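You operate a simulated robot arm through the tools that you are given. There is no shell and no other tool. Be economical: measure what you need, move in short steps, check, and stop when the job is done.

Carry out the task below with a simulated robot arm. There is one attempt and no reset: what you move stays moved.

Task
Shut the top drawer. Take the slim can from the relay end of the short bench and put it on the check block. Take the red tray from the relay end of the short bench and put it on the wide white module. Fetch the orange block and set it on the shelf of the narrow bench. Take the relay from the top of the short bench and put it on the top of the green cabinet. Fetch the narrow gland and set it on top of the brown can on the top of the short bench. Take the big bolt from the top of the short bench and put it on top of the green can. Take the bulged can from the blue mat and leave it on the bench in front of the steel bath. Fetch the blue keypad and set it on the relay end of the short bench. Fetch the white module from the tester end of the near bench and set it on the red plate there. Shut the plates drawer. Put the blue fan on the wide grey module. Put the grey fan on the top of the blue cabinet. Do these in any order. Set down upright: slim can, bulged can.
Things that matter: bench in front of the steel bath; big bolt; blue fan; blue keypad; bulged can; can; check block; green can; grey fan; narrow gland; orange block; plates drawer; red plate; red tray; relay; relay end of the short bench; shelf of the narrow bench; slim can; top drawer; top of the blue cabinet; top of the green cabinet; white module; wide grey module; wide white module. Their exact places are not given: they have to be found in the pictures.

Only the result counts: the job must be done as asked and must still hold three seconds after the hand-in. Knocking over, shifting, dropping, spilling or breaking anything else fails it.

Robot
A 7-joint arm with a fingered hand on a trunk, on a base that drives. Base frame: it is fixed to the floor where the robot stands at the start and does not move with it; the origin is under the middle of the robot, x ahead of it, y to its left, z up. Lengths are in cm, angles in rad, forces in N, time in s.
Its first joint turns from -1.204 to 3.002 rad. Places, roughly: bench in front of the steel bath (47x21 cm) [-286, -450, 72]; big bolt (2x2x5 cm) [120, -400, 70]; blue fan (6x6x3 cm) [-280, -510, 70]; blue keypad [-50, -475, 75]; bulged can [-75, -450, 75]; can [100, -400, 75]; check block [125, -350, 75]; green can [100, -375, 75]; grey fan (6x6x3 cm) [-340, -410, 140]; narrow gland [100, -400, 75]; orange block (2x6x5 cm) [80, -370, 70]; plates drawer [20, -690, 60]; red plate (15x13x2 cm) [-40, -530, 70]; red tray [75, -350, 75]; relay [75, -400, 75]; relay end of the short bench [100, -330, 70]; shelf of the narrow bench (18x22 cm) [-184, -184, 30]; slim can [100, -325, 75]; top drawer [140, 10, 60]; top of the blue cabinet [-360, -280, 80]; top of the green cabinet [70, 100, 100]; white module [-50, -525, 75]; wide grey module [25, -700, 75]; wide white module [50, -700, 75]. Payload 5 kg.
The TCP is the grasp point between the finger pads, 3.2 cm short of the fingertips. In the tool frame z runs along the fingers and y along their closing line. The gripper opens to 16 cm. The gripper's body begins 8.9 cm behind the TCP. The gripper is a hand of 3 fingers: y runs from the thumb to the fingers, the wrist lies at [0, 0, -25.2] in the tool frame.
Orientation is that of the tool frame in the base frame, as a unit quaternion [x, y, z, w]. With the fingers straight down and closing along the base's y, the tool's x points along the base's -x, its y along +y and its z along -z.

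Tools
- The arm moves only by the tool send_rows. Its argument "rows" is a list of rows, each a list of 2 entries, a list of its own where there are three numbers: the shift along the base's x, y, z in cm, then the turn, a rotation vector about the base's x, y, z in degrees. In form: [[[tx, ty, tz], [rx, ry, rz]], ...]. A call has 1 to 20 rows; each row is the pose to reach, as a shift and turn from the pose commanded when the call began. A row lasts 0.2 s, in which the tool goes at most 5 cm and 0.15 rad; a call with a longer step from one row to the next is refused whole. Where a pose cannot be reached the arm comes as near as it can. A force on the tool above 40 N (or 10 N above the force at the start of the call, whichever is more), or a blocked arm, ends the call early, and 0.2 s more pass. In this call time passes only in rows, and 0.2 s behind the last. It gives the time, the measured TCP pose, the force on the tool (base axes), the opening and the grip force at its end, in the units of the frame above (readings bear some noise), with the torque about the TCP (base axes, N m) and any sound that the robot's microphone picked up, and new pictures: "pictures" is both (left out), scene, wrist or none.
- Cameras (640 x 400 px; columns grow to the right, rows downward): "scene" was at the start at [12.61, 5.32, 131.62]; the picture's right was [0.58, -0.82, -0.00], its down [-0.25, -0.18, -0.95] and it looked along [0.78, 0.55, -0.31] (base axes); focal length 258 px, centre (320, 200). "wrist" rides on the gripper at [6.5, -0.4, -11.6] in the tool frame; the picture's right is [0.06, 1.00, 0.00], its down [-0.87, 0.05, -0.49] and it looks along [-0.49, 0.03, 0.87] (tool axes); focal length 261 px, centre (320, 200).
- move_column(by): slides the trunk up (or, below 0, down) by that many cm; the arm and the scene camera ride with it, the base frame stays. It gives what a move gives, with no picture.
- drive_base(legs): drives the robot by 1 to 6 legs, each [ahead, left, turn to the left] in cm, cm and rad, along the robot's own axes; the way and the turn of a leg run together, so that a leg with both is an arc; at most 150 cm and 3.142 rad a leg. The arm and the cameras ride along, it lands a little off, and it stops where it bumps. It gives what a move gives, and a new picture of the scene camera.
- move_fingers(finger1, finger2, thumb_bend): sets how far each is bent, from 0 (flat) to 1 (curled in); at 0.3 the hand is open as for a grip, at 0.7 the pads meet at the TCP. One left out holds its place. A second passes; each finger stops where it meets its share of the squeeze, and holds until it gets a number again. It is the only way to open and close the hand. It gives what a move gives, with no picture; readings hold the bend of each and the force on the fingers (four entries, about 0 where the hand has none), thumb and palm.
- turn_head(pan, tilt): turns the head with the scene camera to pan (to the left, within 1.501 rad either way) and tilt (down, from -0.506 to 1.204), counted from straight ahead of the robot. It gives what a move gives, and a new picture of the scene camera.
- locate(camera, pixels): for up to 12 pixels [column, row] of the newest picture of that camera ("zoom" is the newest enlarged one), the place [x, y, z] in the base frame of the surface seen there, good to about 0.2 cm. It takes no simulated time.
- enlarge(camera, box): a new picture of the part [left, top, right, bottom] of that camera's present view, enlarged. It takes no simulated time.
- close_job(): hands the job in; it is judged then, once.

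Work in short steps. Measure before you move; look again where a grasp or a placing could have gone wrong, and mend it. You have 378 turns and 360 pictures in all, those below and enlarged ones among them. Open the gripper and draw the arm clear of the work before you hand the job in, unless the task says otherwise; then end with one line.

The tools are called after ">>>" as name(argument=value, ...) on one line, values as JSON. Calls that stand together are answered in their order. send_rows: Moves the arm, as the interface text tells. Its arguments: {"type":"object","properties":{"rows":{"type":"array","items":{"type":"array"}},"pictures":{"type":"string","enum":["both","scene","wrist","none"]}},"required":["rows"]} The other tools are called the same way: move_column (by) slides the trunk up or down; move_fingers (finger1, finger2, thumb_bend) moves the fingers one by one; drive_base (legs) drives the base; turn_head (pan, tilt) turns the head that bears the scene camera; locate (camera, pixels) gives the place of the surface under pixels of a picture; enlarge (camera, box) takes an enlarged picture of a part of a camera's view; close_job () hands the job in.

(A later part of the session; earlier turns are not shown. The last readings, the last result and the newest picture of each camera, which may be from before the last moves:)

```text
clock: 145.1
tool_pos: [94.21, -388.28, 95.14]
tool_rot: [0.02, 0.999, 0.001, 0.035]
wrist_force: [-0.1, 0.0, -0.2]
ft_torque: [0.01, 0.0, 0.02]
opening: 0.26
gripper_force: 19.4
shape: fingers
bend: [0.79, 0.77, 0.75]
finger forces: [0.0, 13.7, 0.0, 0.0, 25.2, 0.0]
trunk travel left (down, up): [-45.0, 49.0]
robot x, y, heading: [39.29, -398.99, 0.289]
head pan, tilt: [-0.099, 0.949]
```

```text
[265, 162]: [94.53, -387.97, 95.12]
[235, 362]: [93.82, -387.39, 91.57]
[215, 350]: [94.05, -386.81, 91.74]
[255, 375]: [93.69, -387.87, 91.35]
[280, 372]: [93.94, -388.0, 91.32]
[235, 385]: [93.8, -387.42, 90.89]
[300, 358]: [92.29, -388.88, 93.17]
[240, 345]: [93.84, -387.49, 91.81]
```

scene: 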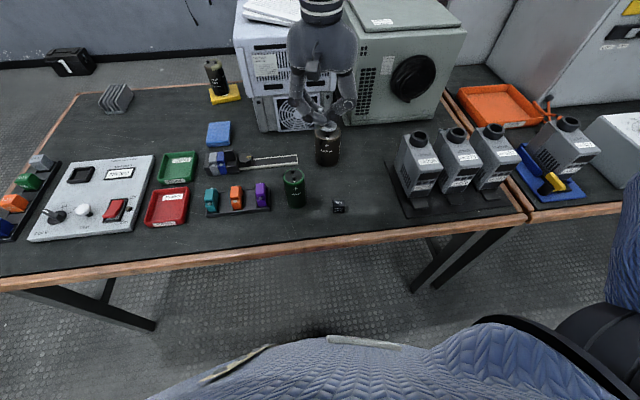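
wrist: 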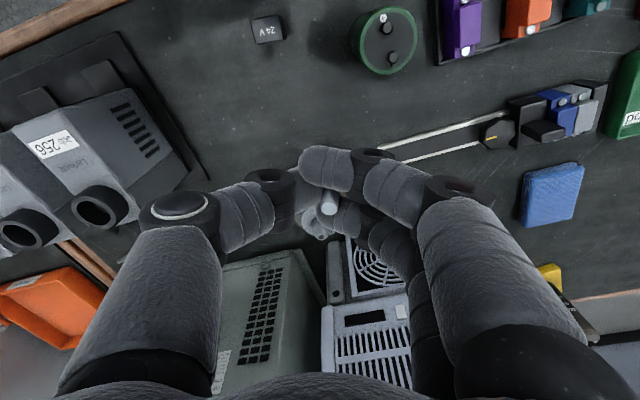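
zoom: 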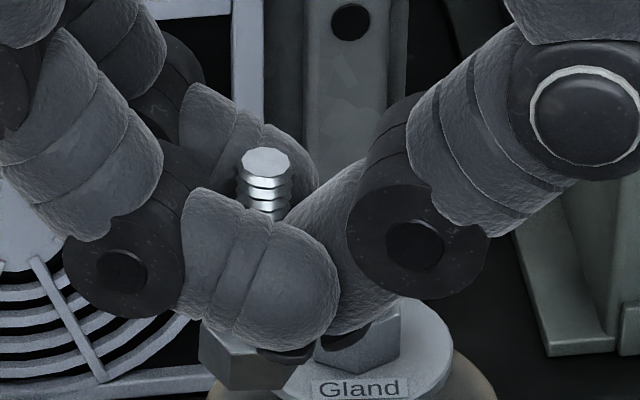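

Bolt is now vertical, axis ≈(94.55,-387.95), head bottom ≈90.5. Green can centre (87.65,-382.95), terminals top 82.9. Move over, lower by 6.

>>> send_rows(rows=[[[-3.4, 2.5, 0], [0, 0, 0]], [[-6.9, 5, 0], [0, 0, 0]], [[-6.9, 5, -3], [0, 0, 0]], [[-6.9, 5, -6], [0, 0, 0]], [[-6.9, 5, -6], [0, 0, 0]]])

>>> enlarge(camera="scene", box=[270, 140, 320, 195])

```text
clock: 146.3
tool_pos: [87.38, -383.38, 88.99]
tool_rot: [0.019, 0.999, 0.001, 0.035]
wrist_force: [-0.9, 0.7, -0.7]
ft_torque: [-0.02, 0.04, 0.0]
opening: 0.27
gripper_force: 18.9
shape: fingers
bend: [0.79, 0.77, 0.75]
finger forces: [0.0, 13.3, 0.0, 0.0, 25.0, 0.0]
trunk travel left (down, up): [-45.0, 49.0]
robot x, y, heading: [39.26, -398.96, 0.293]
head pan, tilt: [-0.099, 0.949]
```

scene: 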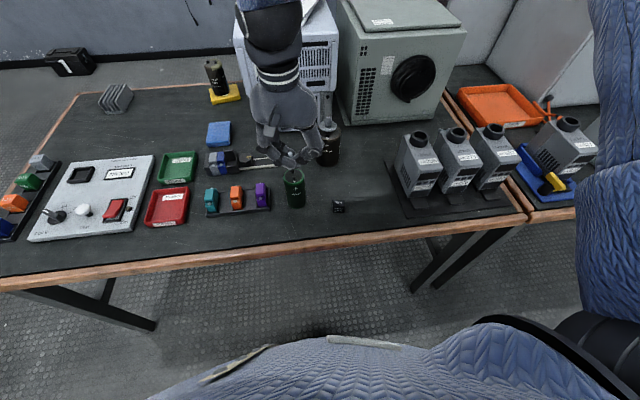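
wrist: 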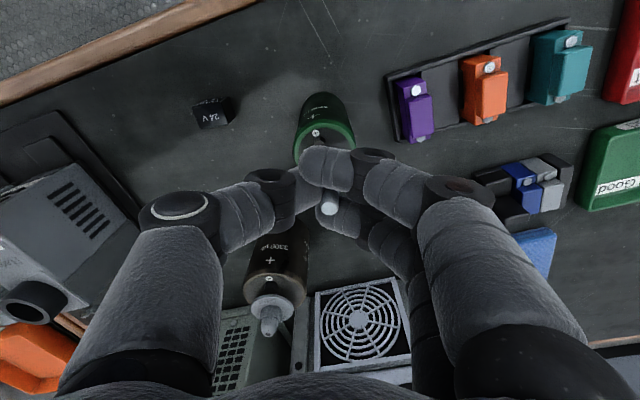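

```text
7.27 times, centred on (295, 168) of scene
```

zoom: 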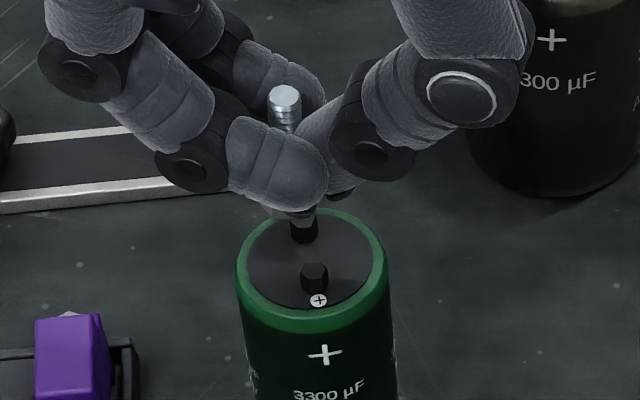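

>>> locate(camera="zoom", pixels=[[285, 96], [300, 212], [280, 212], [303, 228], [313, 270], [240, 265], [385, 255], [312, 322]])

>>> enlarge(camera="scene", box=[280, 150, 310, 185])

```text
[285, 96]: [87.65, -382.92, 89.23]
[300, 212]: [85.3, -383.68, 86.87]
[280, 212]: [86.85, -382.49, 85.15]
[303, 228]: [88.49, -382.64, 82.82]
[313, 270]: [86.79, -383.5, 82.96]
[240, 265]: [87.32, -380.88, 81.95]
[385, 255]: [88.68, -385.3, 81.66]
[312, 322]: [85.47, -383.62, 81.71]
```

```text
11.43 times, centred on (295, 168) of scene
```

zoom: 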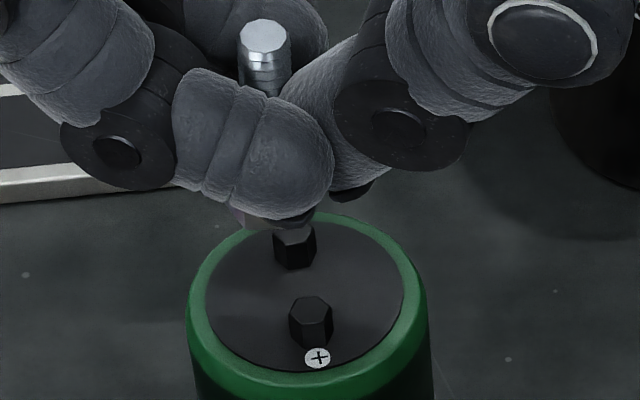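

Aligned. Lower gently to contact.

>>> send_rows(rows=[[[0, -0.1, -0.5], [0, 0, 0]], [[0, -0.1, -0.9], [0, 0, 0]], [[0, -0.1, -1.2], [0, 0, 0]], [[0, -0.1, -1.2], [0, 0, 0]]], pictures="none")

>>> enlarge(camera="scene", box=[280, 150, 310, 185])

```text
clock: 147.3
tool_pos: [87.41, -383.59, 87.74]
tool_rot: [0.019, 0.999, 0.002, 0.035]
wrist_force: [0.3, -0.1, 0.0]
ft_torque: [0.02, 0.02, 0.01]
opening: 0.27
gripper_force: 18.9
shape: fingers
bend: [0.79, 0.77, 0.75]
finger forces: [0.0, 13.3, 0.0, 0.0, 24.9, 0.1]
trunk travel left (down, up): [-45.0, 49.0]
robot x, y, heading: [39.27, -398.58, 0.292]
head pan, tilt: [-0.099, 0.949]
```

```text
11.43 times, centred on (295, 168) of scene
```

zoom: 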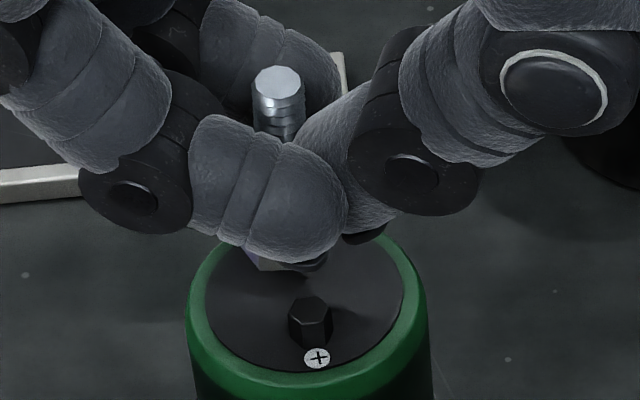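

>>> send_rows(rows=[[[0, 0, -0.15], [0, 0, 0]], [[0, 0, -0.3], [0, 0, 0]], [[0, 0, -0.3], [0, 0, 0]]], pictures="none")

>>> enlarge(camera="scene", box=[280, 150, 310, 185])

```text
clock: 148.1
tool_pos: [87.3, -383.73, 87.36]
tool_rot: [0.019, 0.999, 0.0, 0.036]
wrist_force: [0.3, 0.3, 0.2]
ft_torque: [-0.01, 0.02, -0.02]
opening: 0.28
gripper_force: 19.3
shape: fingers
bend: [0.79, 0.77, 0.75]
finger forces: [0.0, 13.2, 0.0, 0.0, 25.0, 0.0]
trunk travel left (down, up): [-45.0, 49.0]
robot x, y, heading: [39.64, -399.15, 0.292]
head pan, tilt: [-0.099, 0.949]
```

```text
11.43 times, centred on (295, 168) of scene
```

zoom: 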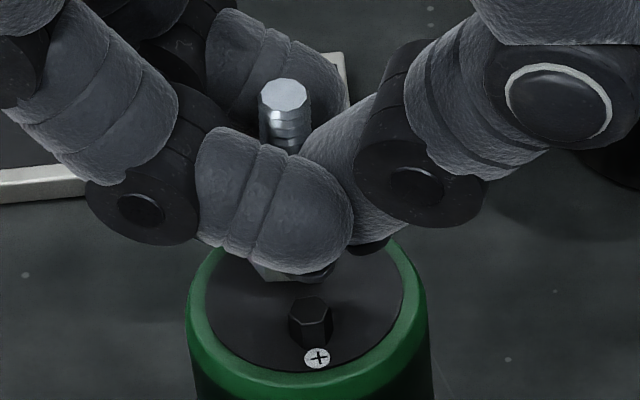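

>>> locate(camera="zoom", pixels=[[285, 93], [270, 272], [285, 280], [312, 308]])

>>> send_rows(rows=[[[0, 0.1, -0.15], [0, 0, 0]], [[0, 0.1, -0.3], [0, 0, 0]], [[0, 0.1, -0.3], [0, 0, 0]]], pictures="none")

```text
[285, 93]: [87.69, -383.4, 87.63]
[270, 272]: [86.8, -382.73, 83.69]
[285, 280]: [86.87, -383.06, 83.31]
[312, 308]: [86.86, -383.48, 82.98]
```

```text
clock: 148.9
tool_pos: [87.51, -383.47, 87.14]
tool_rot: [0.02, 0.999, 0.0, 0.035]
wrist_force: [0.1, 0.2, 0.0]
ft_torque: [0.03, -0.01, 0.03]
opening: 0.26
gripper_force: 18.8
shape: fingers
bend: [0.79, 0.77, 0.75]
finger forces: [0.0, 13.2, 0.1, 0.0, 25.0, 0.1]
trunk travel left (down, up): [-45.0, 49.0]
robot x, y, heading: [39.15, -399.15, 0.295]
head pan, tilt: [-0.099, 0.949]
```

>>> send_rows(rows=[[[0, 0.1, -0.15], [0, 0, 0]], [[0, 0.2, -0.3], [0, 0, 0]], [[0, 0.2, -0.3], [0, 0, 0]]], pictures="none")

>>> enlarge(camera="scene", box=[280, 150, 310, 185])

>>> locate(camera="zoom", pixels=[[287, 105], [270, 285], [285, 290], [312, 312]])

```text
clock: 149.7
tool_pos: [87.44, -383.22, 86.74]
tool_rot: [0.019, 0.999, 0.002, 0.035]
wrist_force: [-1.6, 0.1, 3.0]
ft_torque: [-0.03, -0.03, 0.02]
opening: 0.25
gripper_force: 20.5
shape: fingers
bend: [0.79, 0.77, 0.75]
finger forces: [0.0, 13.6, 0.1, 0.1, 26.4, 0.1]
trunk travel left (down, up): [-45.0, 49.0]
robot x, y, heading: [39.56, -398.88, 0.29]
head pan, tilt: [-0.099, 0.949]
```

```text
11.43 times, centred on (295, 168) of scene
```

zoom: 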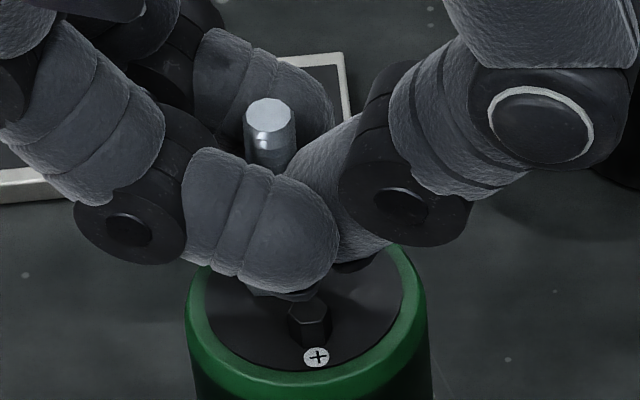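

```text
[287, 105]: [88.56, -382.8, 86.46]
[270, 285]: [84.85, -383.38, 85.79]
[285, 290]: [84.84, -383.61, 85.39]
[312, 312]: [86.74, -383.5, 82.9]
```

>>> locate(camera="zoom", pixels=[[270, 115], [262, 118], [278, 112], [255, 290], [305, 300], [308, 310], [320, 310], [270, 140]])

>>> enlarge(camera="wrist", box=[270, 90, 390, 230])

```text
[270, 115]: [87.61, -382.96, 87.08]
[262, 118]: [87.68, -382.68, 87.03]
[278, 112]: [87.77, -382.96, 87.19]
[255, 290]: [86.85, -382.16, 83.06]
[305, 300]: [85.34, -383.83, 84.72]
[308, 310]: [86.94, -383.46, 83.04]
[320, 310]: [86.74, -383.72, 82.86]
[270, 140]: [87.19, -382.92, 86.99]
```

```text
2.86 times, centred on (330, 160) of wrist
```

zoom: 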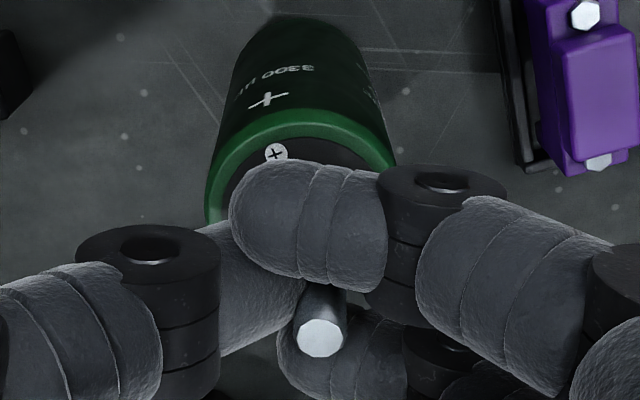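

Bolt is on both terminals, centred. Relax the grip in small steps.

>>> move_fingers(finger1=0.76, finger2=0.74, thumb_bend=0.72)

>>> enlarge(camera="scene", box=[280, 150, 310, 185])

```text
clock: 150.7
tool_pos: [87.41, -383.25, 86.85]
tool_rot: [0.02, 0.999, 0.001, 0.035]
wrist_force: [-0.6, -0.1, 1.1]
ft_torque: [0.0, -0.01, 0.04]
opening: 0.36
gripper_force: 0.7
shape: fingers
bend: [0.76, 0.74, 0.71]
finger forces: [0.0, 1.9, 0.1, 0.0, 0.0, 0.1]
trunk travel left (down, up): [-45.0, 49.0]
robot x, y, heading: [39.75, -398.94, 0.292]
head pan, tilt: [-0.099, 0.949]
```

```text
11.43 times, centred on (295, 168) of scene
```

zoom: 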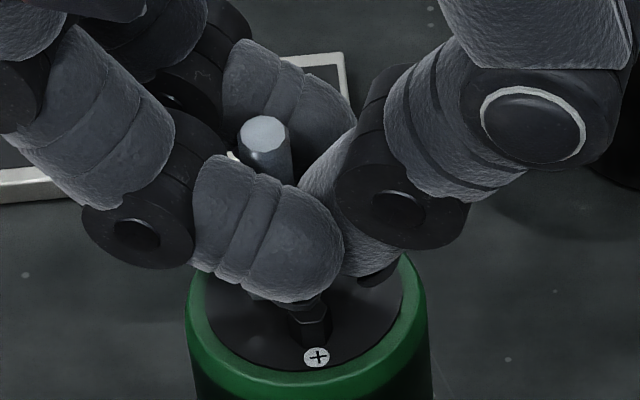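

>>> locate(camera="zoom", pixels=[[262, 132], [275, 300], [300, 303], [262, 165], [282, 170]])

>>> enlarge(camera="wrist", box=[270, 90, 390, 230])

```text
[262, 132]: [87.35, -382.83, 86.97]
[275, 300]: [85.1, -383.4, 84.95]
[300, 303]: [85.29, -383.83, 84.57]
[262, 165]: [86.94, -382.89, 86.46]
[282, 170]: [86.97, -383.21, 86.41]
```

```text
2.86 times, centred on (330, 160) of wrist
```

zoom: 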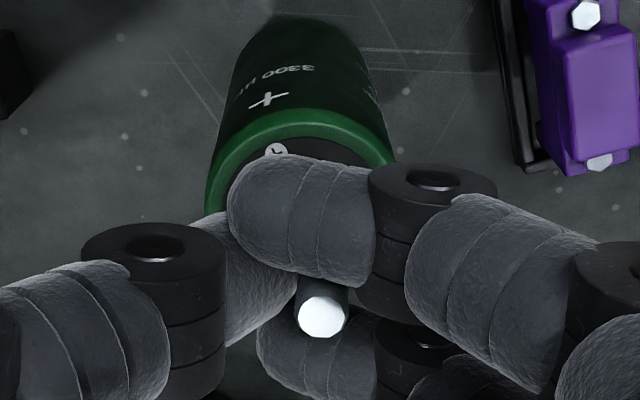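

Slight lean of ~4° against the fingers. Open a bit more and watch.

>>> move_fingers(finger1=0.71, finger2=0.69, thumb_bend=0.67)

>>> enlarge(camera="scene", box=[280, 150, 310, 185])

>>> enlarge(camera="wrist", box=[270, 90, 390, 230])

```text
clock: 151.7
tool_pos: [87.41, -383.33, 86.83]
tool_rot: [0.019, 0.999, 0.002, 0.035]
wrist_force: [-0.2, -0.4, 6.3]
ft_torque: [0.02, -0.09, 0.0]
opening: 1.4
gripper_force: 3.8
shape: fingers
bend: [0.71, 0.71, 0.67]
finger forces: [0.6, 7.1, 0.0, 0.1, 0.0, 0.0]
trunk travel left (down, up): [-45.0, 49.0]
robot x, y, heading: [39.32, -398.94, 0.297]
head pan, tilt: [-0.099, 0.949]
```

```text
11.43 times, centred on (295, 168) of scene
```

zoom: 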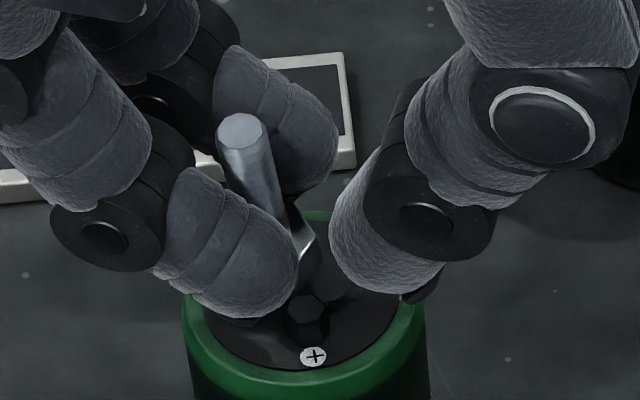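

```text
2.86 times, centred on (330, 160) of wrist
```

zoom: 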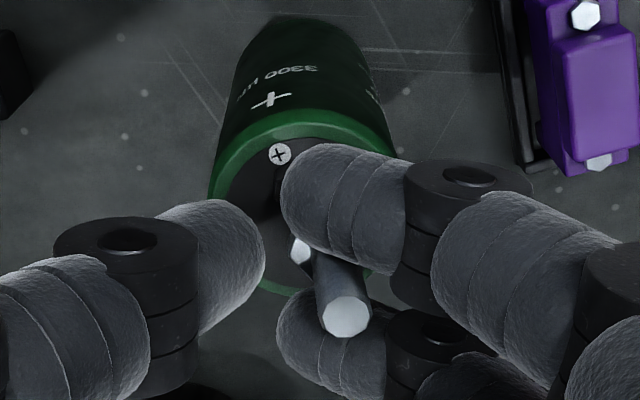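

The fingers dragged the bolt over. Re-close to re-erect it in the grip.

>>> move_fingers(finger1=0.78, finger2=0.76, thumb_bend=0.76)

>>> enlarge(camera="scene", box=[280, 150, 310, 185])

>>> enlarge(camera="wrist", box=[270, 90, 390, 230])

```text
clock: 152.7
tool_pos: [87.35, -383.3, 86.76]
tool_rot: [0.019, 0.999, 0.002, 0.035]
wrist_force: [0.5, -0.1, 0.1]
ft_torque: [-0.01, -0.02, -0.05]
opening: 0.28
gripper_force: 0.0
shape: fingers
bend: [0.77, 0.75, 0.73]
finger forces: [0.1, 0.0, 0.0, 0.0, 0.0, 0.1]
trunk travel left (down, up): [-45.0, 49.0]
robot x, y, heading: [39.83, -398.93, 0.295]
head pan, tilt: [-0.099, 0.949]
```

```text
11.43 times, centred on (295, 168) of scene
```

zoom: 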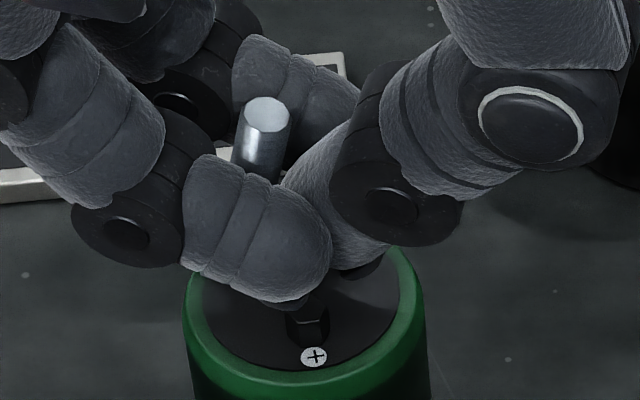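

```text
2.86 times, centred on (330, 160) of wrist
```

zoom: 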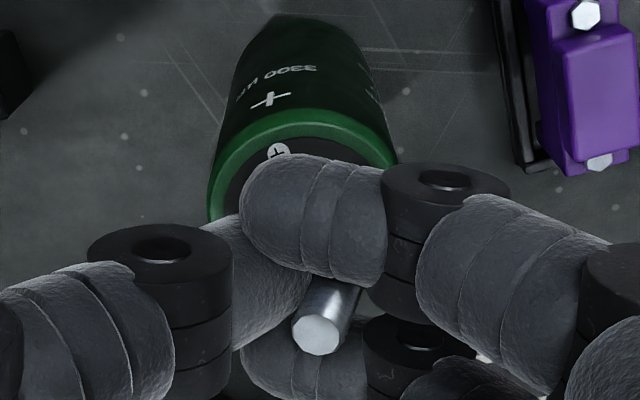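

All contact forces are zero: the bolt stands free inside the finger cage. Check its top position, then lift straight up.

>>> locate(camera="scene", pixels=[[290, 160], [289, 163]])

>>> locate(camera="zoom", pixels=[[318, 335], [330, 300], [340, 290], [300, 335], [276, 150]])

```text
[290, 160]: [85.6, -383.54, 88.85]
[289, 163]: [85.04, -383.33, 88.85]
```

```text
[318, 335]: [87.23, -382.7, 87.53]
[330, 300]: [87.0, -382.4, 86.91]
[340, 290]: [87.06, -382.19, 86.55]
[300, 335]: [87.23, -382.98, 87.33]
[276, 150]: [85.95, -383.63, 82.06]
```

It still leans ~13°. I squeeze firmly, lift, and inspect, to re-place it.

>>> move_fingers(finger1=0.85, finger2=0.85, thumb_bend=0.85)

>>> send_rows(rows=[[[0, 0, 0.5], [0, 0, 0]], [[0, 0, 2], [0, 0, 0]], [[0, 0, 4], [0, 0, 0]]], pictures="none")

>>> enlarge(camera="scene", box=[275, 130, 315, 180])

>>> enlarge(camera="wrist", box=[270, 90, 390, 230])

```text
clock: 153.7
tool_pos: [87.36, -383.27, 86.79]
tool_rot: [0.018, 0.999, 0.001, 0.035]
wrist_force: [1.2, 0.3, -0.7]
ft_torque: [-0.01, -0.02, 0.01]
opening: 0.18
gripper_force: 0.1
shape: fingers
bend: [0.8, 0.8, 0.77]
finger forces: [0.0, 0.1, 0.0, 0.1, 0.0, 0.1]
trunk travel left (down, up): [-45.0, 49.0]
robot x, y, heading: [38.96, -398.92, 0.295]
head pan, tilt: [-0.099, 0.949]
```

```text
clock: 154.5
tool_pos: [87.41, -383.38, 90.91]
tool_rot: [0.019, 0.999, 0.001, 0.035]
wrist_force: [0.6, 0.4, 0.0]
ft_torque: [0.01, -0.02, 0.0]
opening: 0.16
gripper_force: 0.0
shape: fingers
bend: [0.8, 0.8, 0.77]
finger forces: [0.0, 0.1, 0.1, 0.1, 0.0, 0.1]
trunk travel left (down, up): [-45.0, 49.0]
robot x, y, heading: [39.63, -399.09, 0.298]
head pan, tilt: [-0.099, 0.949]
```

```text
8.00 times, centred on (295, 155) of scene
```

zoom: 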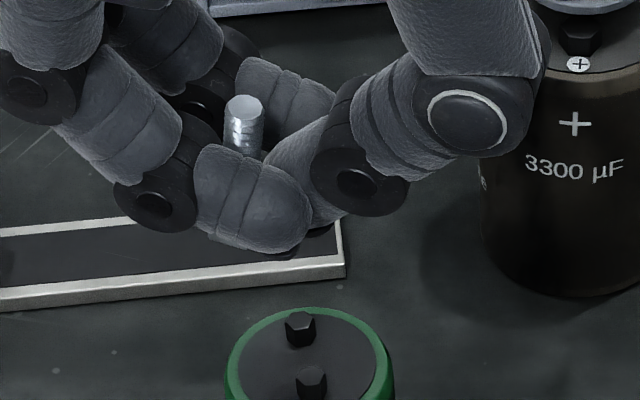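

```text
2.86 times, centred on (330, 160) of wrist
```

zoom: 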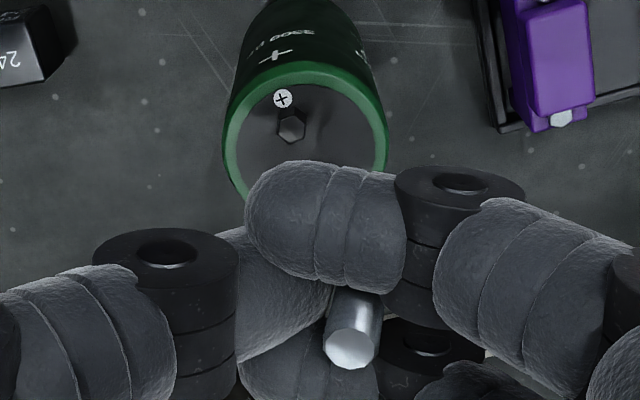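

The bolt is wedged sideways between the two fingers (side contact isn't sensed); that's what dragged it. I'll set it back on the table in a free spot near (95,-395.5), then re-grasp it by its wider head.

>>> locate(camera="zoom", pixels=[[350, 350], [358, 310], [365, 298]])

>>> send_rows(rows=[[[2, -3, 1], [0, 0, 0]], [[4, -6, 1], [0, 0, 0]], [[6, -9, 0], [0, 0, 0]], [[7.6, -12, -3], [0, 0, 0]], [[7.6, -12.3, -7], [0, 0, 0]]])

>>> enlarge(camera="scene", box=[300, 130, 370, 200])

```text
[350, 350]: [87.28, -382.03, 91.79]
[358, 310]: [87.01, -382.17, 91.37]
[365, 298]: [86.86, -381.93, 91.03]
```

```text
clock: 155.7
tool_pos: [94.88, -395.71, 83.71]
tool_rot: [0.019, 0.999, 0.001, 0.035]
wrist_force: [0.5, 0.2, -0.4]
ft_torque: [0.01, 0.01, -0.02]
opening: 0.15
gripper_force: 0.1
shape: fingers
bend: [0.8, 0.8, 0.77]
finger forces: [0.0, 0.0, 0.1, 0.1, 0.0, 0.1]
trunk travel left (down, up): [-45.0, 49.0]
robot x, y, heading: [39.24, -398.93, 0.292]
head pan, tilt: [-0.099, 0.949]
```

scene: 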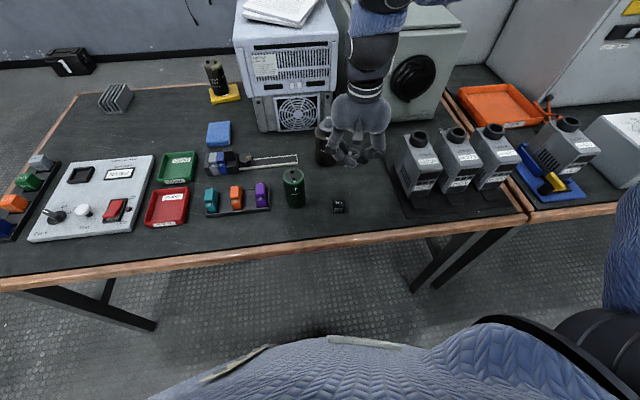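
wrist: 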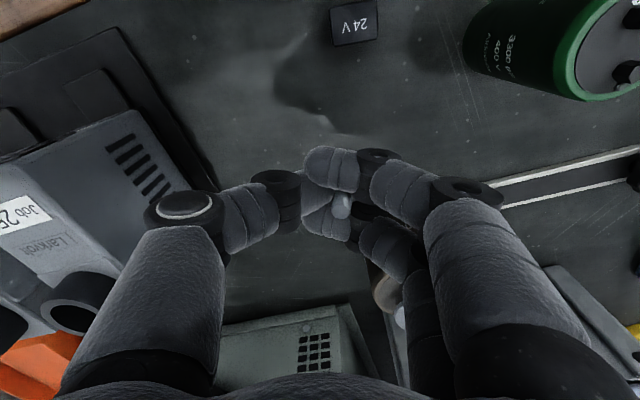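

```text
5.71 times, centred on (335, 165) of scene
```

zoom: 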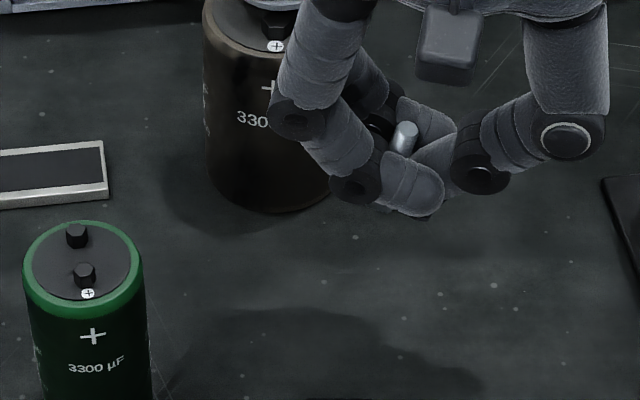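

Lower the bolt to the table.

>>> send_rows(rows=[[[0, 0, -4], [0, 0, 0]], [[0, 0, -7], [0, 0, 0]], [[0, 0, -7.5], [0, 0, 0]], [[0, 0, -7.9], [0, 0, 0]]], pictures="none")

>>> send_rows(rows=[[[0, 0, -0.2], [0, 0, 0]], [[0, 0, -0.4], [0, 0, 0]]], pictures="wrist")

>>> enlarge(camera="scene", box=[320, 155, 370, 200])

```text
clock: 156.7
tool_pos: [95.02, -395.57, 75.93]
tool_rot: [0.019, 0.999, 0.001, 0.034]
wrist_force: [-0.2, 0.7, -0.9]
ft_torque: [0.0, -0.01, -0.03]
opening: 0.15
gripper_force: 0.0
shape: fingers
bend: [0.8, 0.8, 0.77]
finger forces: [0.0, 0.0, 0.0, 0.0, 0.0, 0.0]
trunk travel left (down, up): [-45.0, 49.0]
robot x, y, heading: [39.46, -398.85, 0.29]
head pan, tilt: [-0.099, 0.949]
```

```text
clock: 157.3
tool_pos: [95.05, -395.43, 75.56]
tool_rot: [0.019, 0.999, 0.001, 0.035]
wrist_force: [0.3, 0.1, -1.0]
ft_torque: [0.02, 0.01, 0.0]
opening: 0.17
gripper_force: 0.1
shape: fingers
bend: [0.8, 0.8, 0.77]
finger forces: [0.0, 0.0, 0.0, 0.1, 0.1, 0.0]
trunk travel left (down, up): [-45.0, 49.0]
robot x, y, heading: [39.32, -399.11, 0.295]
head pan, tilt: [-0.099, 0.949]
```

wrist: 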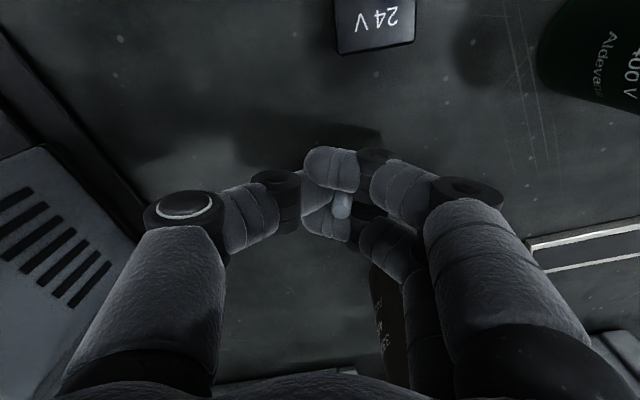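

```text
8.89 times, centred on (345, 178) of scene
```

zoom: 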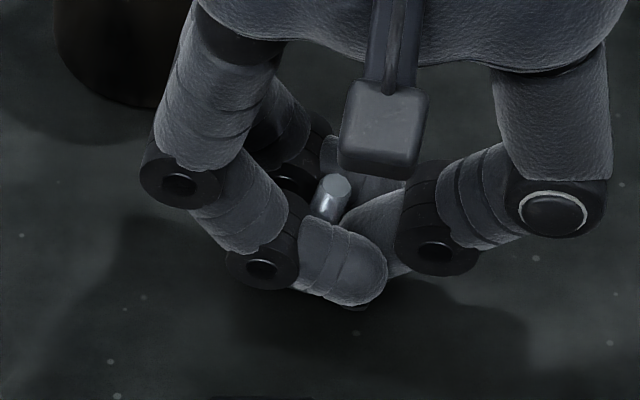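

No contact yet; lower more.

>>> send_rows(rows=[[[0, 0, -0.2], [0, 0, 0]], [[0, 0, -0.4], [0, 0, 0]], [[0, 0, -0.6], [0, 0, 0]], [[0, 0, -0.6], [0, 0, 0]]], pictures="none")

```text
clock: 158.3
tool_pos: [95.0, -395.59, 74.96]
tool_rot: [0.019, 0.999, 0.001, 0.036]
wrist_force: [0.9, 0.6, 1.4]
ft_torque: [0.0, 0.0, -0.04]
opening: 0.15
gripper_force: 0.1
shape: fingers
bend: [0.81, 0.8, 0.78]
finger forces: [0.0, 0.0, 0.0, 0.0, 0.0, 0.0]
trunk travel left (down, up): [-45.0, 49.0]
robot x, y, heading: [39.62, -399.41, 0.292]
head pan, tilt: [-0.099, 0.949]
```

Light contact. Open finger 1 alone, then check.

>>> move_fingers(finger1=0.55)

>>> enlarge(camera="wrist", box=[260, 80, 440, 260])

>>> enlarge(camera="scene", box=[320, 155, 370, 200])

```text
clock: 159.3
tool_pos: [94.89, -395.63, 74.97]
tool_rot: [0.019, 0.999, 0.002, 0.035]
wrist_force: [1.9, -2.7, 10.7]
ft_torque: [0.08, 0.15, 0.0]
opening: 0.51
gripper_force: 5.8
shape: fingers
bend: [0.76, 0.83, 0.79]
finger forces: [11.3, 0.1, 0.1, 0.0, 0.0, 0.0]
trunk travel left (down, up): [-45.0, 49.0]
robot x, y, heading: [39.54, -398.74, 0.291]
head pan, tilt: [-0.099, 0.949]
```

```text
2.22 times, centred on (350, 170) of wrist
```

zoom: 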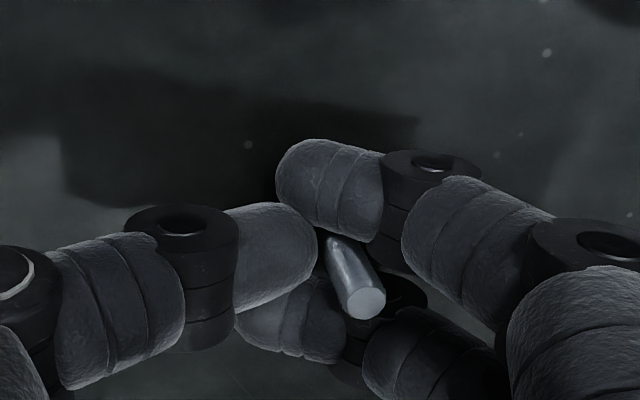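

```text
8.89 times, centred on (345, 178) of scene
```

zoom: 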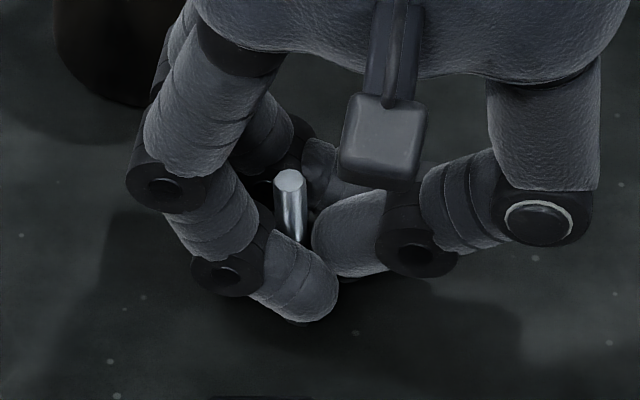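

Fingertip presses the table; raise slightly and open the thumb first.

>>> send_rows(rows=[[[0, 0, 0.3], [0, 0, 0]], [[0, 0, 0.5], [0, 0, 0]]], pictures="none")

>>> move_fingers(thumb_bend=0.5)

>>> enlarge(camera="wrist", box=[260, 80, 440, 260])

>>> enlarge(camera="scene", box=[320, 155, 370, 200])

```text
clock: 159.9
tool_pos: [95.07, -395.58, 75.45]
tool_rot: [0.019, 0.999, 0.001, 0.035]
wrist_force: [-0.5, -3.8, 6.9]
ft_torque: [0.01, 0.17, 0.09]
opening: 0.9
gripper_force: 3.8
shape: fingers
bend: [0.73, 0.83, 0.79]
finger forces: [7.0, 0.0, 0.0, 0.0, 0.0, 0.1]
trunk travel left (down, up): [-45.0, 49.0]
robot x, y, heading: [39.33, -399.08, 0.294]
head pan, tilt: [-0.099, 0.949]
```

```text
clock: 160.6
tool_pos: [95.16, -395.17, 75.87]
tool_rot: [0.019, 0.999, 0.004, 0.039]
wrist_force: [-2.2, 7.0, 36.3]
ft_torque: [-0.14, 0.4, -0.06]
opening: 4.04
gripper_force: 18.5
shape: fingers
bend: [0.67, 0.85, 0.61]
finger forces: [12.3, 0.1, 0.1, 0.1, 24.1, 0.0]
trunk travel left (down, up): [-45.0, 49.0]
robot x, y, heading: [39.41, -398.79, 0.293]
head pan, tilt: [-0.099, 0.949]
stopped: the force on the tool passed its limit at 41 N (the readings are from after the stop); the commanded pose is now the measured one
```

```text
2.22 times, centred on (350, 170) of wrist
```

zoom: 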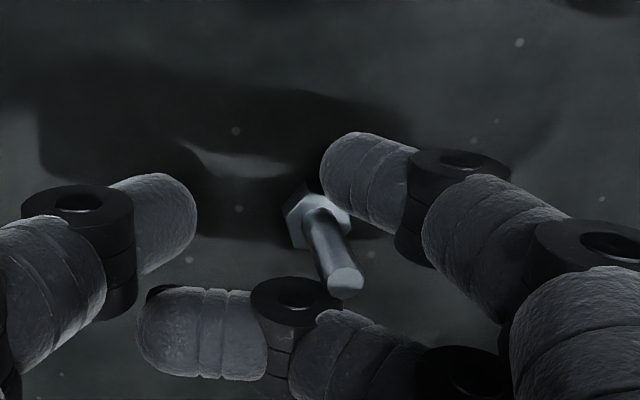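

```text
8.89 times, centred on (345, 178) of scene
```

zoom: 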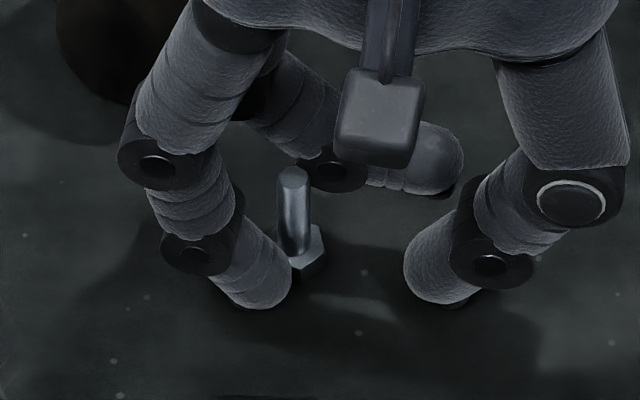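

The bolt is free and near-upright. Raise the hand to unload the tips.

>>> send_rows(rows=[[[0, -0.2, 0.5], [0, 0, 0]], [[0, -0.3, 1], [0, 0, 0]], [[0, -0.4, 1.5], [0, 0, 0]]], pictures="none")

>>> move_fingers(finger1=0.5, finger2=0.5, thumb_bend=0.5)

>>> enlarge(camera="scene", box=[320, 155, 370, 200])

>>> enlarge(camera="wrist", box=[200, 60, 480, 260])

```text
clock: 161.4
tool_pos: [95.13, -395.96, 76.86]
tool_rot: [0.019, 0.999, 0.002, 0.036]
wrist_force: [0.8, -1.0, -0.2]
ft_torque: [-0.02, -0.01, 0.0]
opening: 7.63
gripper_force: 0.1
shape: fingers
bend: [0.55, 0.85, 0.5]
finger forces: [0.0, 0.1, 0.0, 0.1, 0.0, 0.0]
trunk travel left (down, up): [-45.0, 49.0]
robot x, y, heading: [39.31, -398.86, 0.294]
head pan, tilt: [-0.099, 0.949]
```

```text
clock: 162.4
tool_pos: [95.14, -395.87, 76.96]
tool_rot: [0.019, 0.999, 0.001, 0.036]
wrist_force: [0.4, 0.7, 0.6]
ft_torque: [-0.01, 0.02, 0.03]
opening: 8.66
gripper_force: 0.0
shape: fingers
bend: [0.5, 0.5, 0.5]
finger forces: [0.0, 0.0, 0.0, 0.1, 0.0, 0.0]
trunk travel left (down, up): [-45.0, 49.0]
robot x, y, heading: [39.42, -398.89, 0.294]
head pan, tilt: [-0.099, 0.949]
```

```text
8.89 times, centred on (345, 178) of scene
```

zoom: 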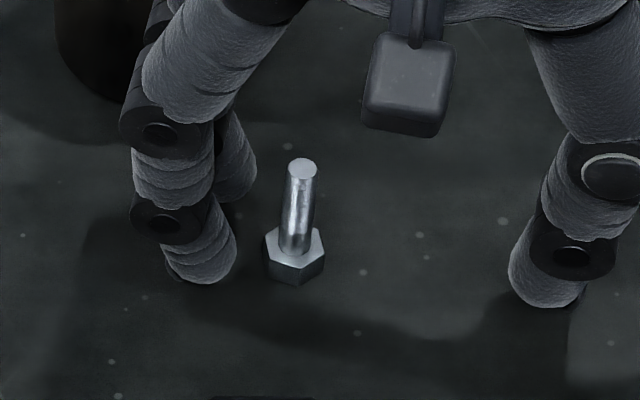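

```text
2.00 times, centred on (340, 160) of wrist
```

zoom: 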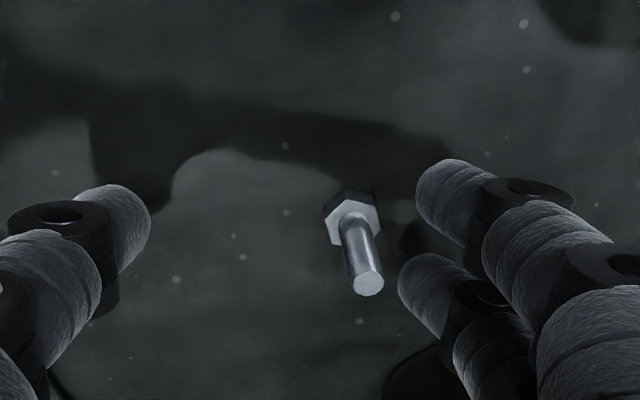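

Bolt stands upright again. Locate its head for a head-grasp.

>>> locate(camera="zoom", pixels=[[368, 284], [350, 200], [345, 232], [375, 215], [328, 218], [362, 255]])

>>> enlarge(camera="scene", box=[320, 155, 370, 200])

>>> locate(camera="zoom", pixels=[[302, 167], [295, 265], [268, 258], [322, 250], [296, 285], [272, 240]])

```text
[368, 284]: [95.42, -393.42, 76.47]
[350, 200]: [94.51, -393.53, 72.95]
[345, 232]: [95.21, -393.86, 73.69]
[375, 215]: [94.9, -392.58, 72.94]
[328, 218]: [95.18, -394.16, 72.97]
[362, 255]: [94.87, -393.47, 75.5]
```

```text
8.89 times, centred on (345, 178) of scene
```

zoom: 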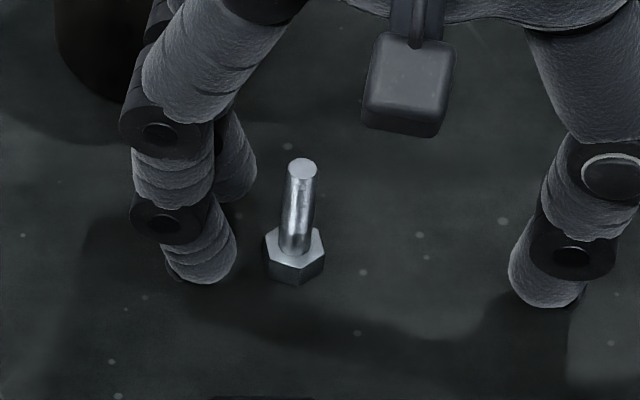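

```text
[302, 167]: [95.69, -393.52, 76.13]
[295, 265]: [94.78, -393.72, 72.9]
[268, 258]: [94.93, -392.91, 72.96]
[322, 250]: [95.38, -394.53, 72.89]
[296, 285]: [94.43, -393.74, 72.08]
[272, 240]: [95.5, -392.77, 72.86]
```

Head centre ≈(95.4,-393.6), head only 1 cm thick. Align the hand vertical, centred, TCP z 76.05.

>>> send_rows(rows=[[[0.3, 1.2, 0.5], [0, 2, 0]], [[0.3, 2.3, 0.5], [0, 4, 0]], [[0.3, 2.3, 0], [0, 4, 0]], [[0.3, 2.3, -0.8], [0, 4, 0]]], pictures="wrist")

>>> move_fingers(finger1=0.6, finger2=0.6, thumb_bend=0.6)

>>> enlarge(camera="wrist", box=[200, 60, 480, 260])

```text
clock: 163.4
tool_pos: [95.27, -393.68, 76.37]
tool_rot: [0.02, 1.0, 0.002, 0.001]
wrist_force: [-0.5, -0.4, 0.7]
ft_torque: [-0.02, 0.01, -0.01]
opening: 8.65
gripper_force: 0.1
shape: fingers
bend: [0.5, 0.5, 0.5]
finger forces: [0.0, 0.0, 0.1, 0.0, 0.0, 0.0]
trunk travel left (down, up): [-45.0, 49.0]
robot x, y, heading: [39.53, -399.06, 0.295]
head pan, tilt: [-0.099, 0.949]
```

wrist: 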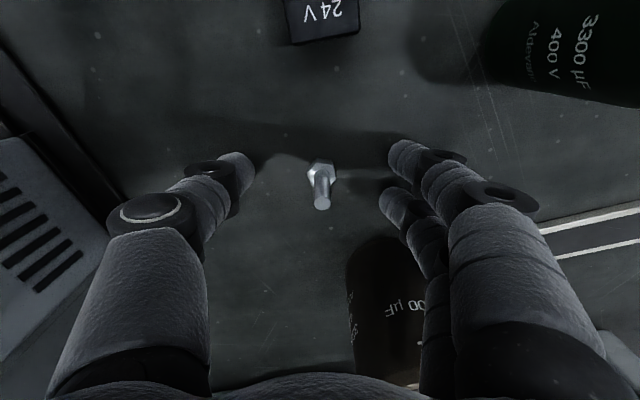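

```text
clock: 164.4
tool_pos: [95.32, -393.61, 76.26]
tool_rot: [0.02, 1.0, 0.001, 0.001]
wrist_force: [-0.7, -0.6, 0.6]
ft_torque: [-0.01, -0.01, -0.01]
opening: 4.84
gripper_force: 0.0
shape: fingers
bend: [0.6, 0.6, 0.6]
finger forces: [0.0, 0.0, 0.1, 0.0, 0.0, 0.0]
trunk travel left (down, up): [-45.0, 49.0]
robot x, y, heading: [39.22, -399.15, 0.297]
head pan, tilt: [-0.099, 0.949]
```

```text
2.00 times, centred on (340, 160) of wrist
```

zoom: 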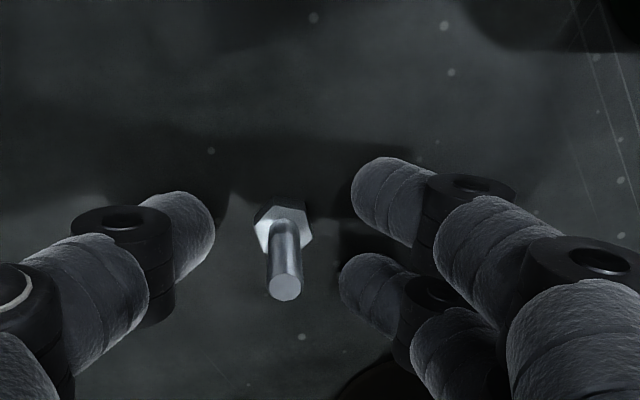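

Centred. Lower 0.25 and close.

>>> send_rows(rows=[[[0.1, 0.1, -0.15], [0, 0, 0]], [[0.1, 0.1, -0.25], [0, 0, 0]]], pictures="none")

>>> move_fingers(finger1=0.72, finger2=0.72, thumb_bend=0.72)

>>> enlarge(camera="wrist", box=[200, 60, 480, 260])

>>> enlarge(camera="scene", box=[320, 155, 370, 200])

```text
clock: 165.0
tool_pos: [95.41, -393.46, 76.06]
tool_rot: [0.02, 1.0, 0.002, 0.001]
wrist_force: [-1.2, -0.2, -0.1]
ft_torque: [-0.02, -0.01, 0.01]
opening: 4.82
gripper_force: 0.1
shape: fingers
bend: [0.6, 0.6, 0.6]
finger forces: [0.0, 0.1, 0.0, 0.0, 0.0, 0.0]
trunk travel left (down, up): [-45.0, 49.0]
robot x, y, heading: [39.49, -399.03, 0.29]
head pan, tilt: [-0.099, 0.949]
```

```text
clock: 166.0
tool_pos: [95.51, -393.45, 76.02]
tool_rot: [0.019, 1.0, 0.002, 0.001]
wrist_force: [0.9, 0.2, -1.3]
ft_torque: [0.03, -0.04, 0.01]
opening: 0.85
gripper_force: 4.3
shape: fingers
bend: [0.71, 0.71, 0.71]
finger forces: [3.1, 2.6, 0.0, 0.0, 2.0, 0.1]
trunk travel left (down, up): [-45.0, 49.0]
robot x, y, heading: [39.41, -398.96, 0.291]
head pan, tilt: [-0.099, 0.949]
```

```text
2.00 times, centred on (340, 160) of wrist
```

zoom: 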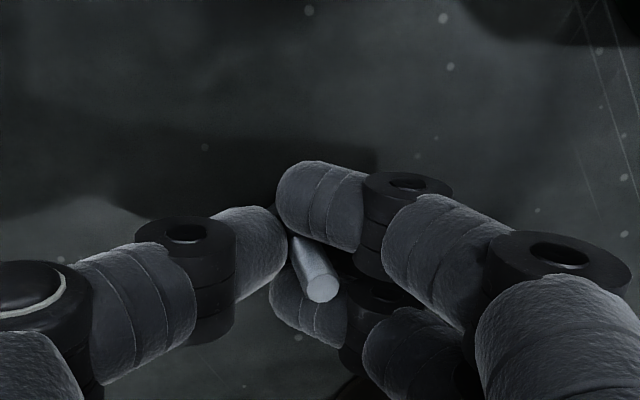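

```text
8.89 times, centred on (345, 178) of scene
```

zoom: 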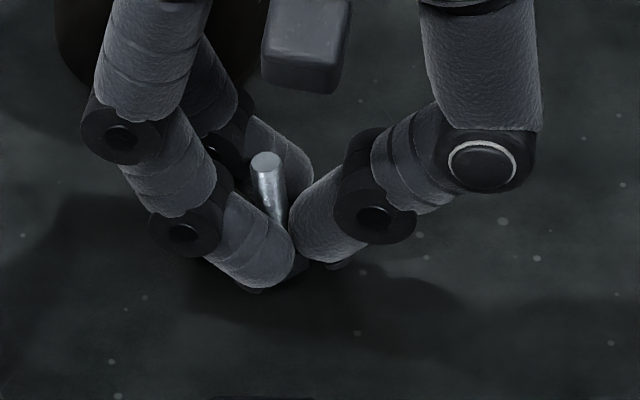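

Light three-point grip; bolt leans toward the fingers. Lift and measure the lean so I can compensate by tilting the hand.

>>> send_rows(rows=[[[0, 0, 1], [0, 0, 0]], [[0, 0, 4], [0, 0, 0]], [[-2, 3, 8], [0, 0, 0]], [[-4, 6, 12], [0, 0, 0]], [[-6, 8.5, 14], [0, 0, 0]]], pictures="none")

>>> enlarge(camera="scene", box=[275, 110, 325, 165])

>>> enlarge(camera="wrist", box=[200, 60, 480, 260])

```text
refused: row 3 steps farther than a row can; nothing moved
```

```text
7.27 times, centred on (300, 138) of scene
```

zoom: 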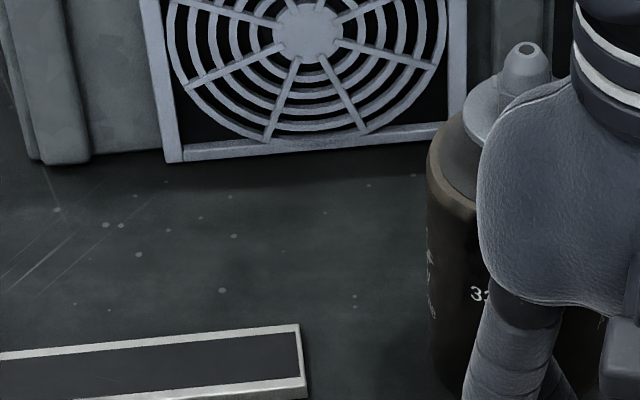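

```text
2.00 times, centred on (340, 160) of wrist
```

zoom: 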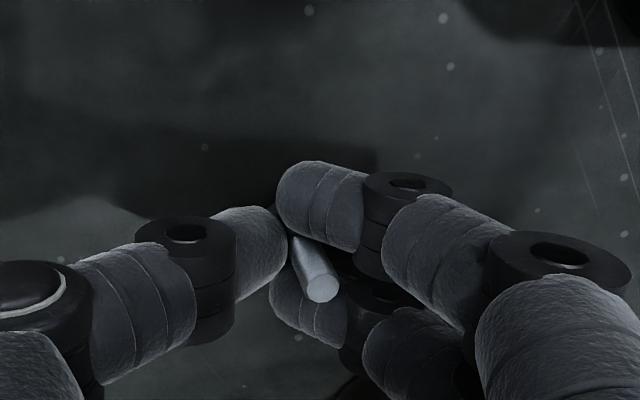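

Row too long; first measure the lean here (top) and then lift in shorter rows.

>>> locate(camera="zoom", pixels=[[322, 288], [305, 250], [298, 240]])

>>> send_rows(rows=[[[0, 0, 1], [0, 0, 0]], [[0, 0, 4], [0, 0, 0]], [[-1, 1.5, 8], [0, 0, 0]], [[-2, 3, 12], [0, 0, 0]], [[-3, 5, 14], [0, 0, 0]]], pictures="scene")

```text
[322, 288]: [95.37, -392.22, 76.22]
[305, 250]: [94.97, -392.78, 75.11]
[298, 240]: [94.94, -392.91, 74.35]
```

```text
clock: 167.2
tool_pos: [92.22, -388.44, 89.93]
tool_rot: [0.019, 1.0, 0.001, 0.001]
wrist_force: [0.1, -0.5, -0.9]
ft_torque: [-0.02, -0.04, 0.0]
opening: 0.84
gripper_force: 2.2
shape: fingers
bend: [0.71, 0.72, 0.71]
finger forces: [1.5, 0.5, 0.0, 0.0, 1.5, 0.0]
trunk travel left (down, up): [-45.0, 49.0]
robot x, y, heading: [39.29, -398.94, 0.29]
head pan, tilt: [-0.099, 0.949]
```

scene: 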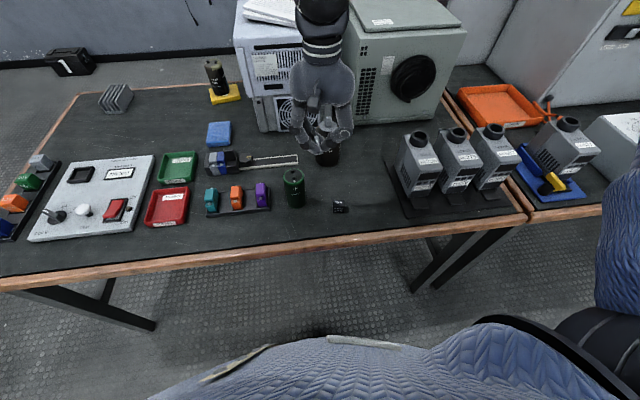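

>>> enlarge(camera="scene", box=[300, 110, 350, 160])

>>> enlarge(camera="wrist", box=[200, 60, 480, 260])

```text
8.00 times, centred on (325, 135) of scene
```

zoom: 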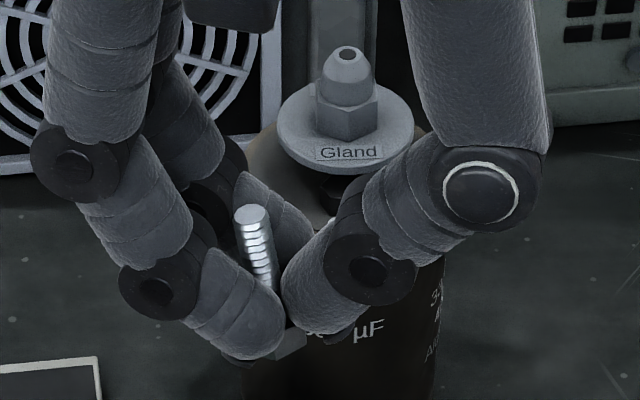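

```text
2.00 times, centred on (340, 160) of wrist
```

zoom: 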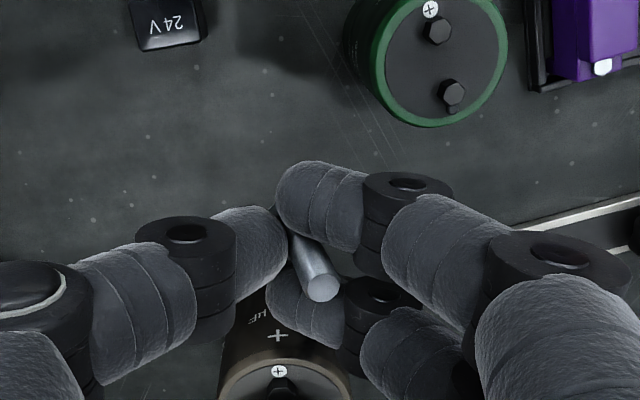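

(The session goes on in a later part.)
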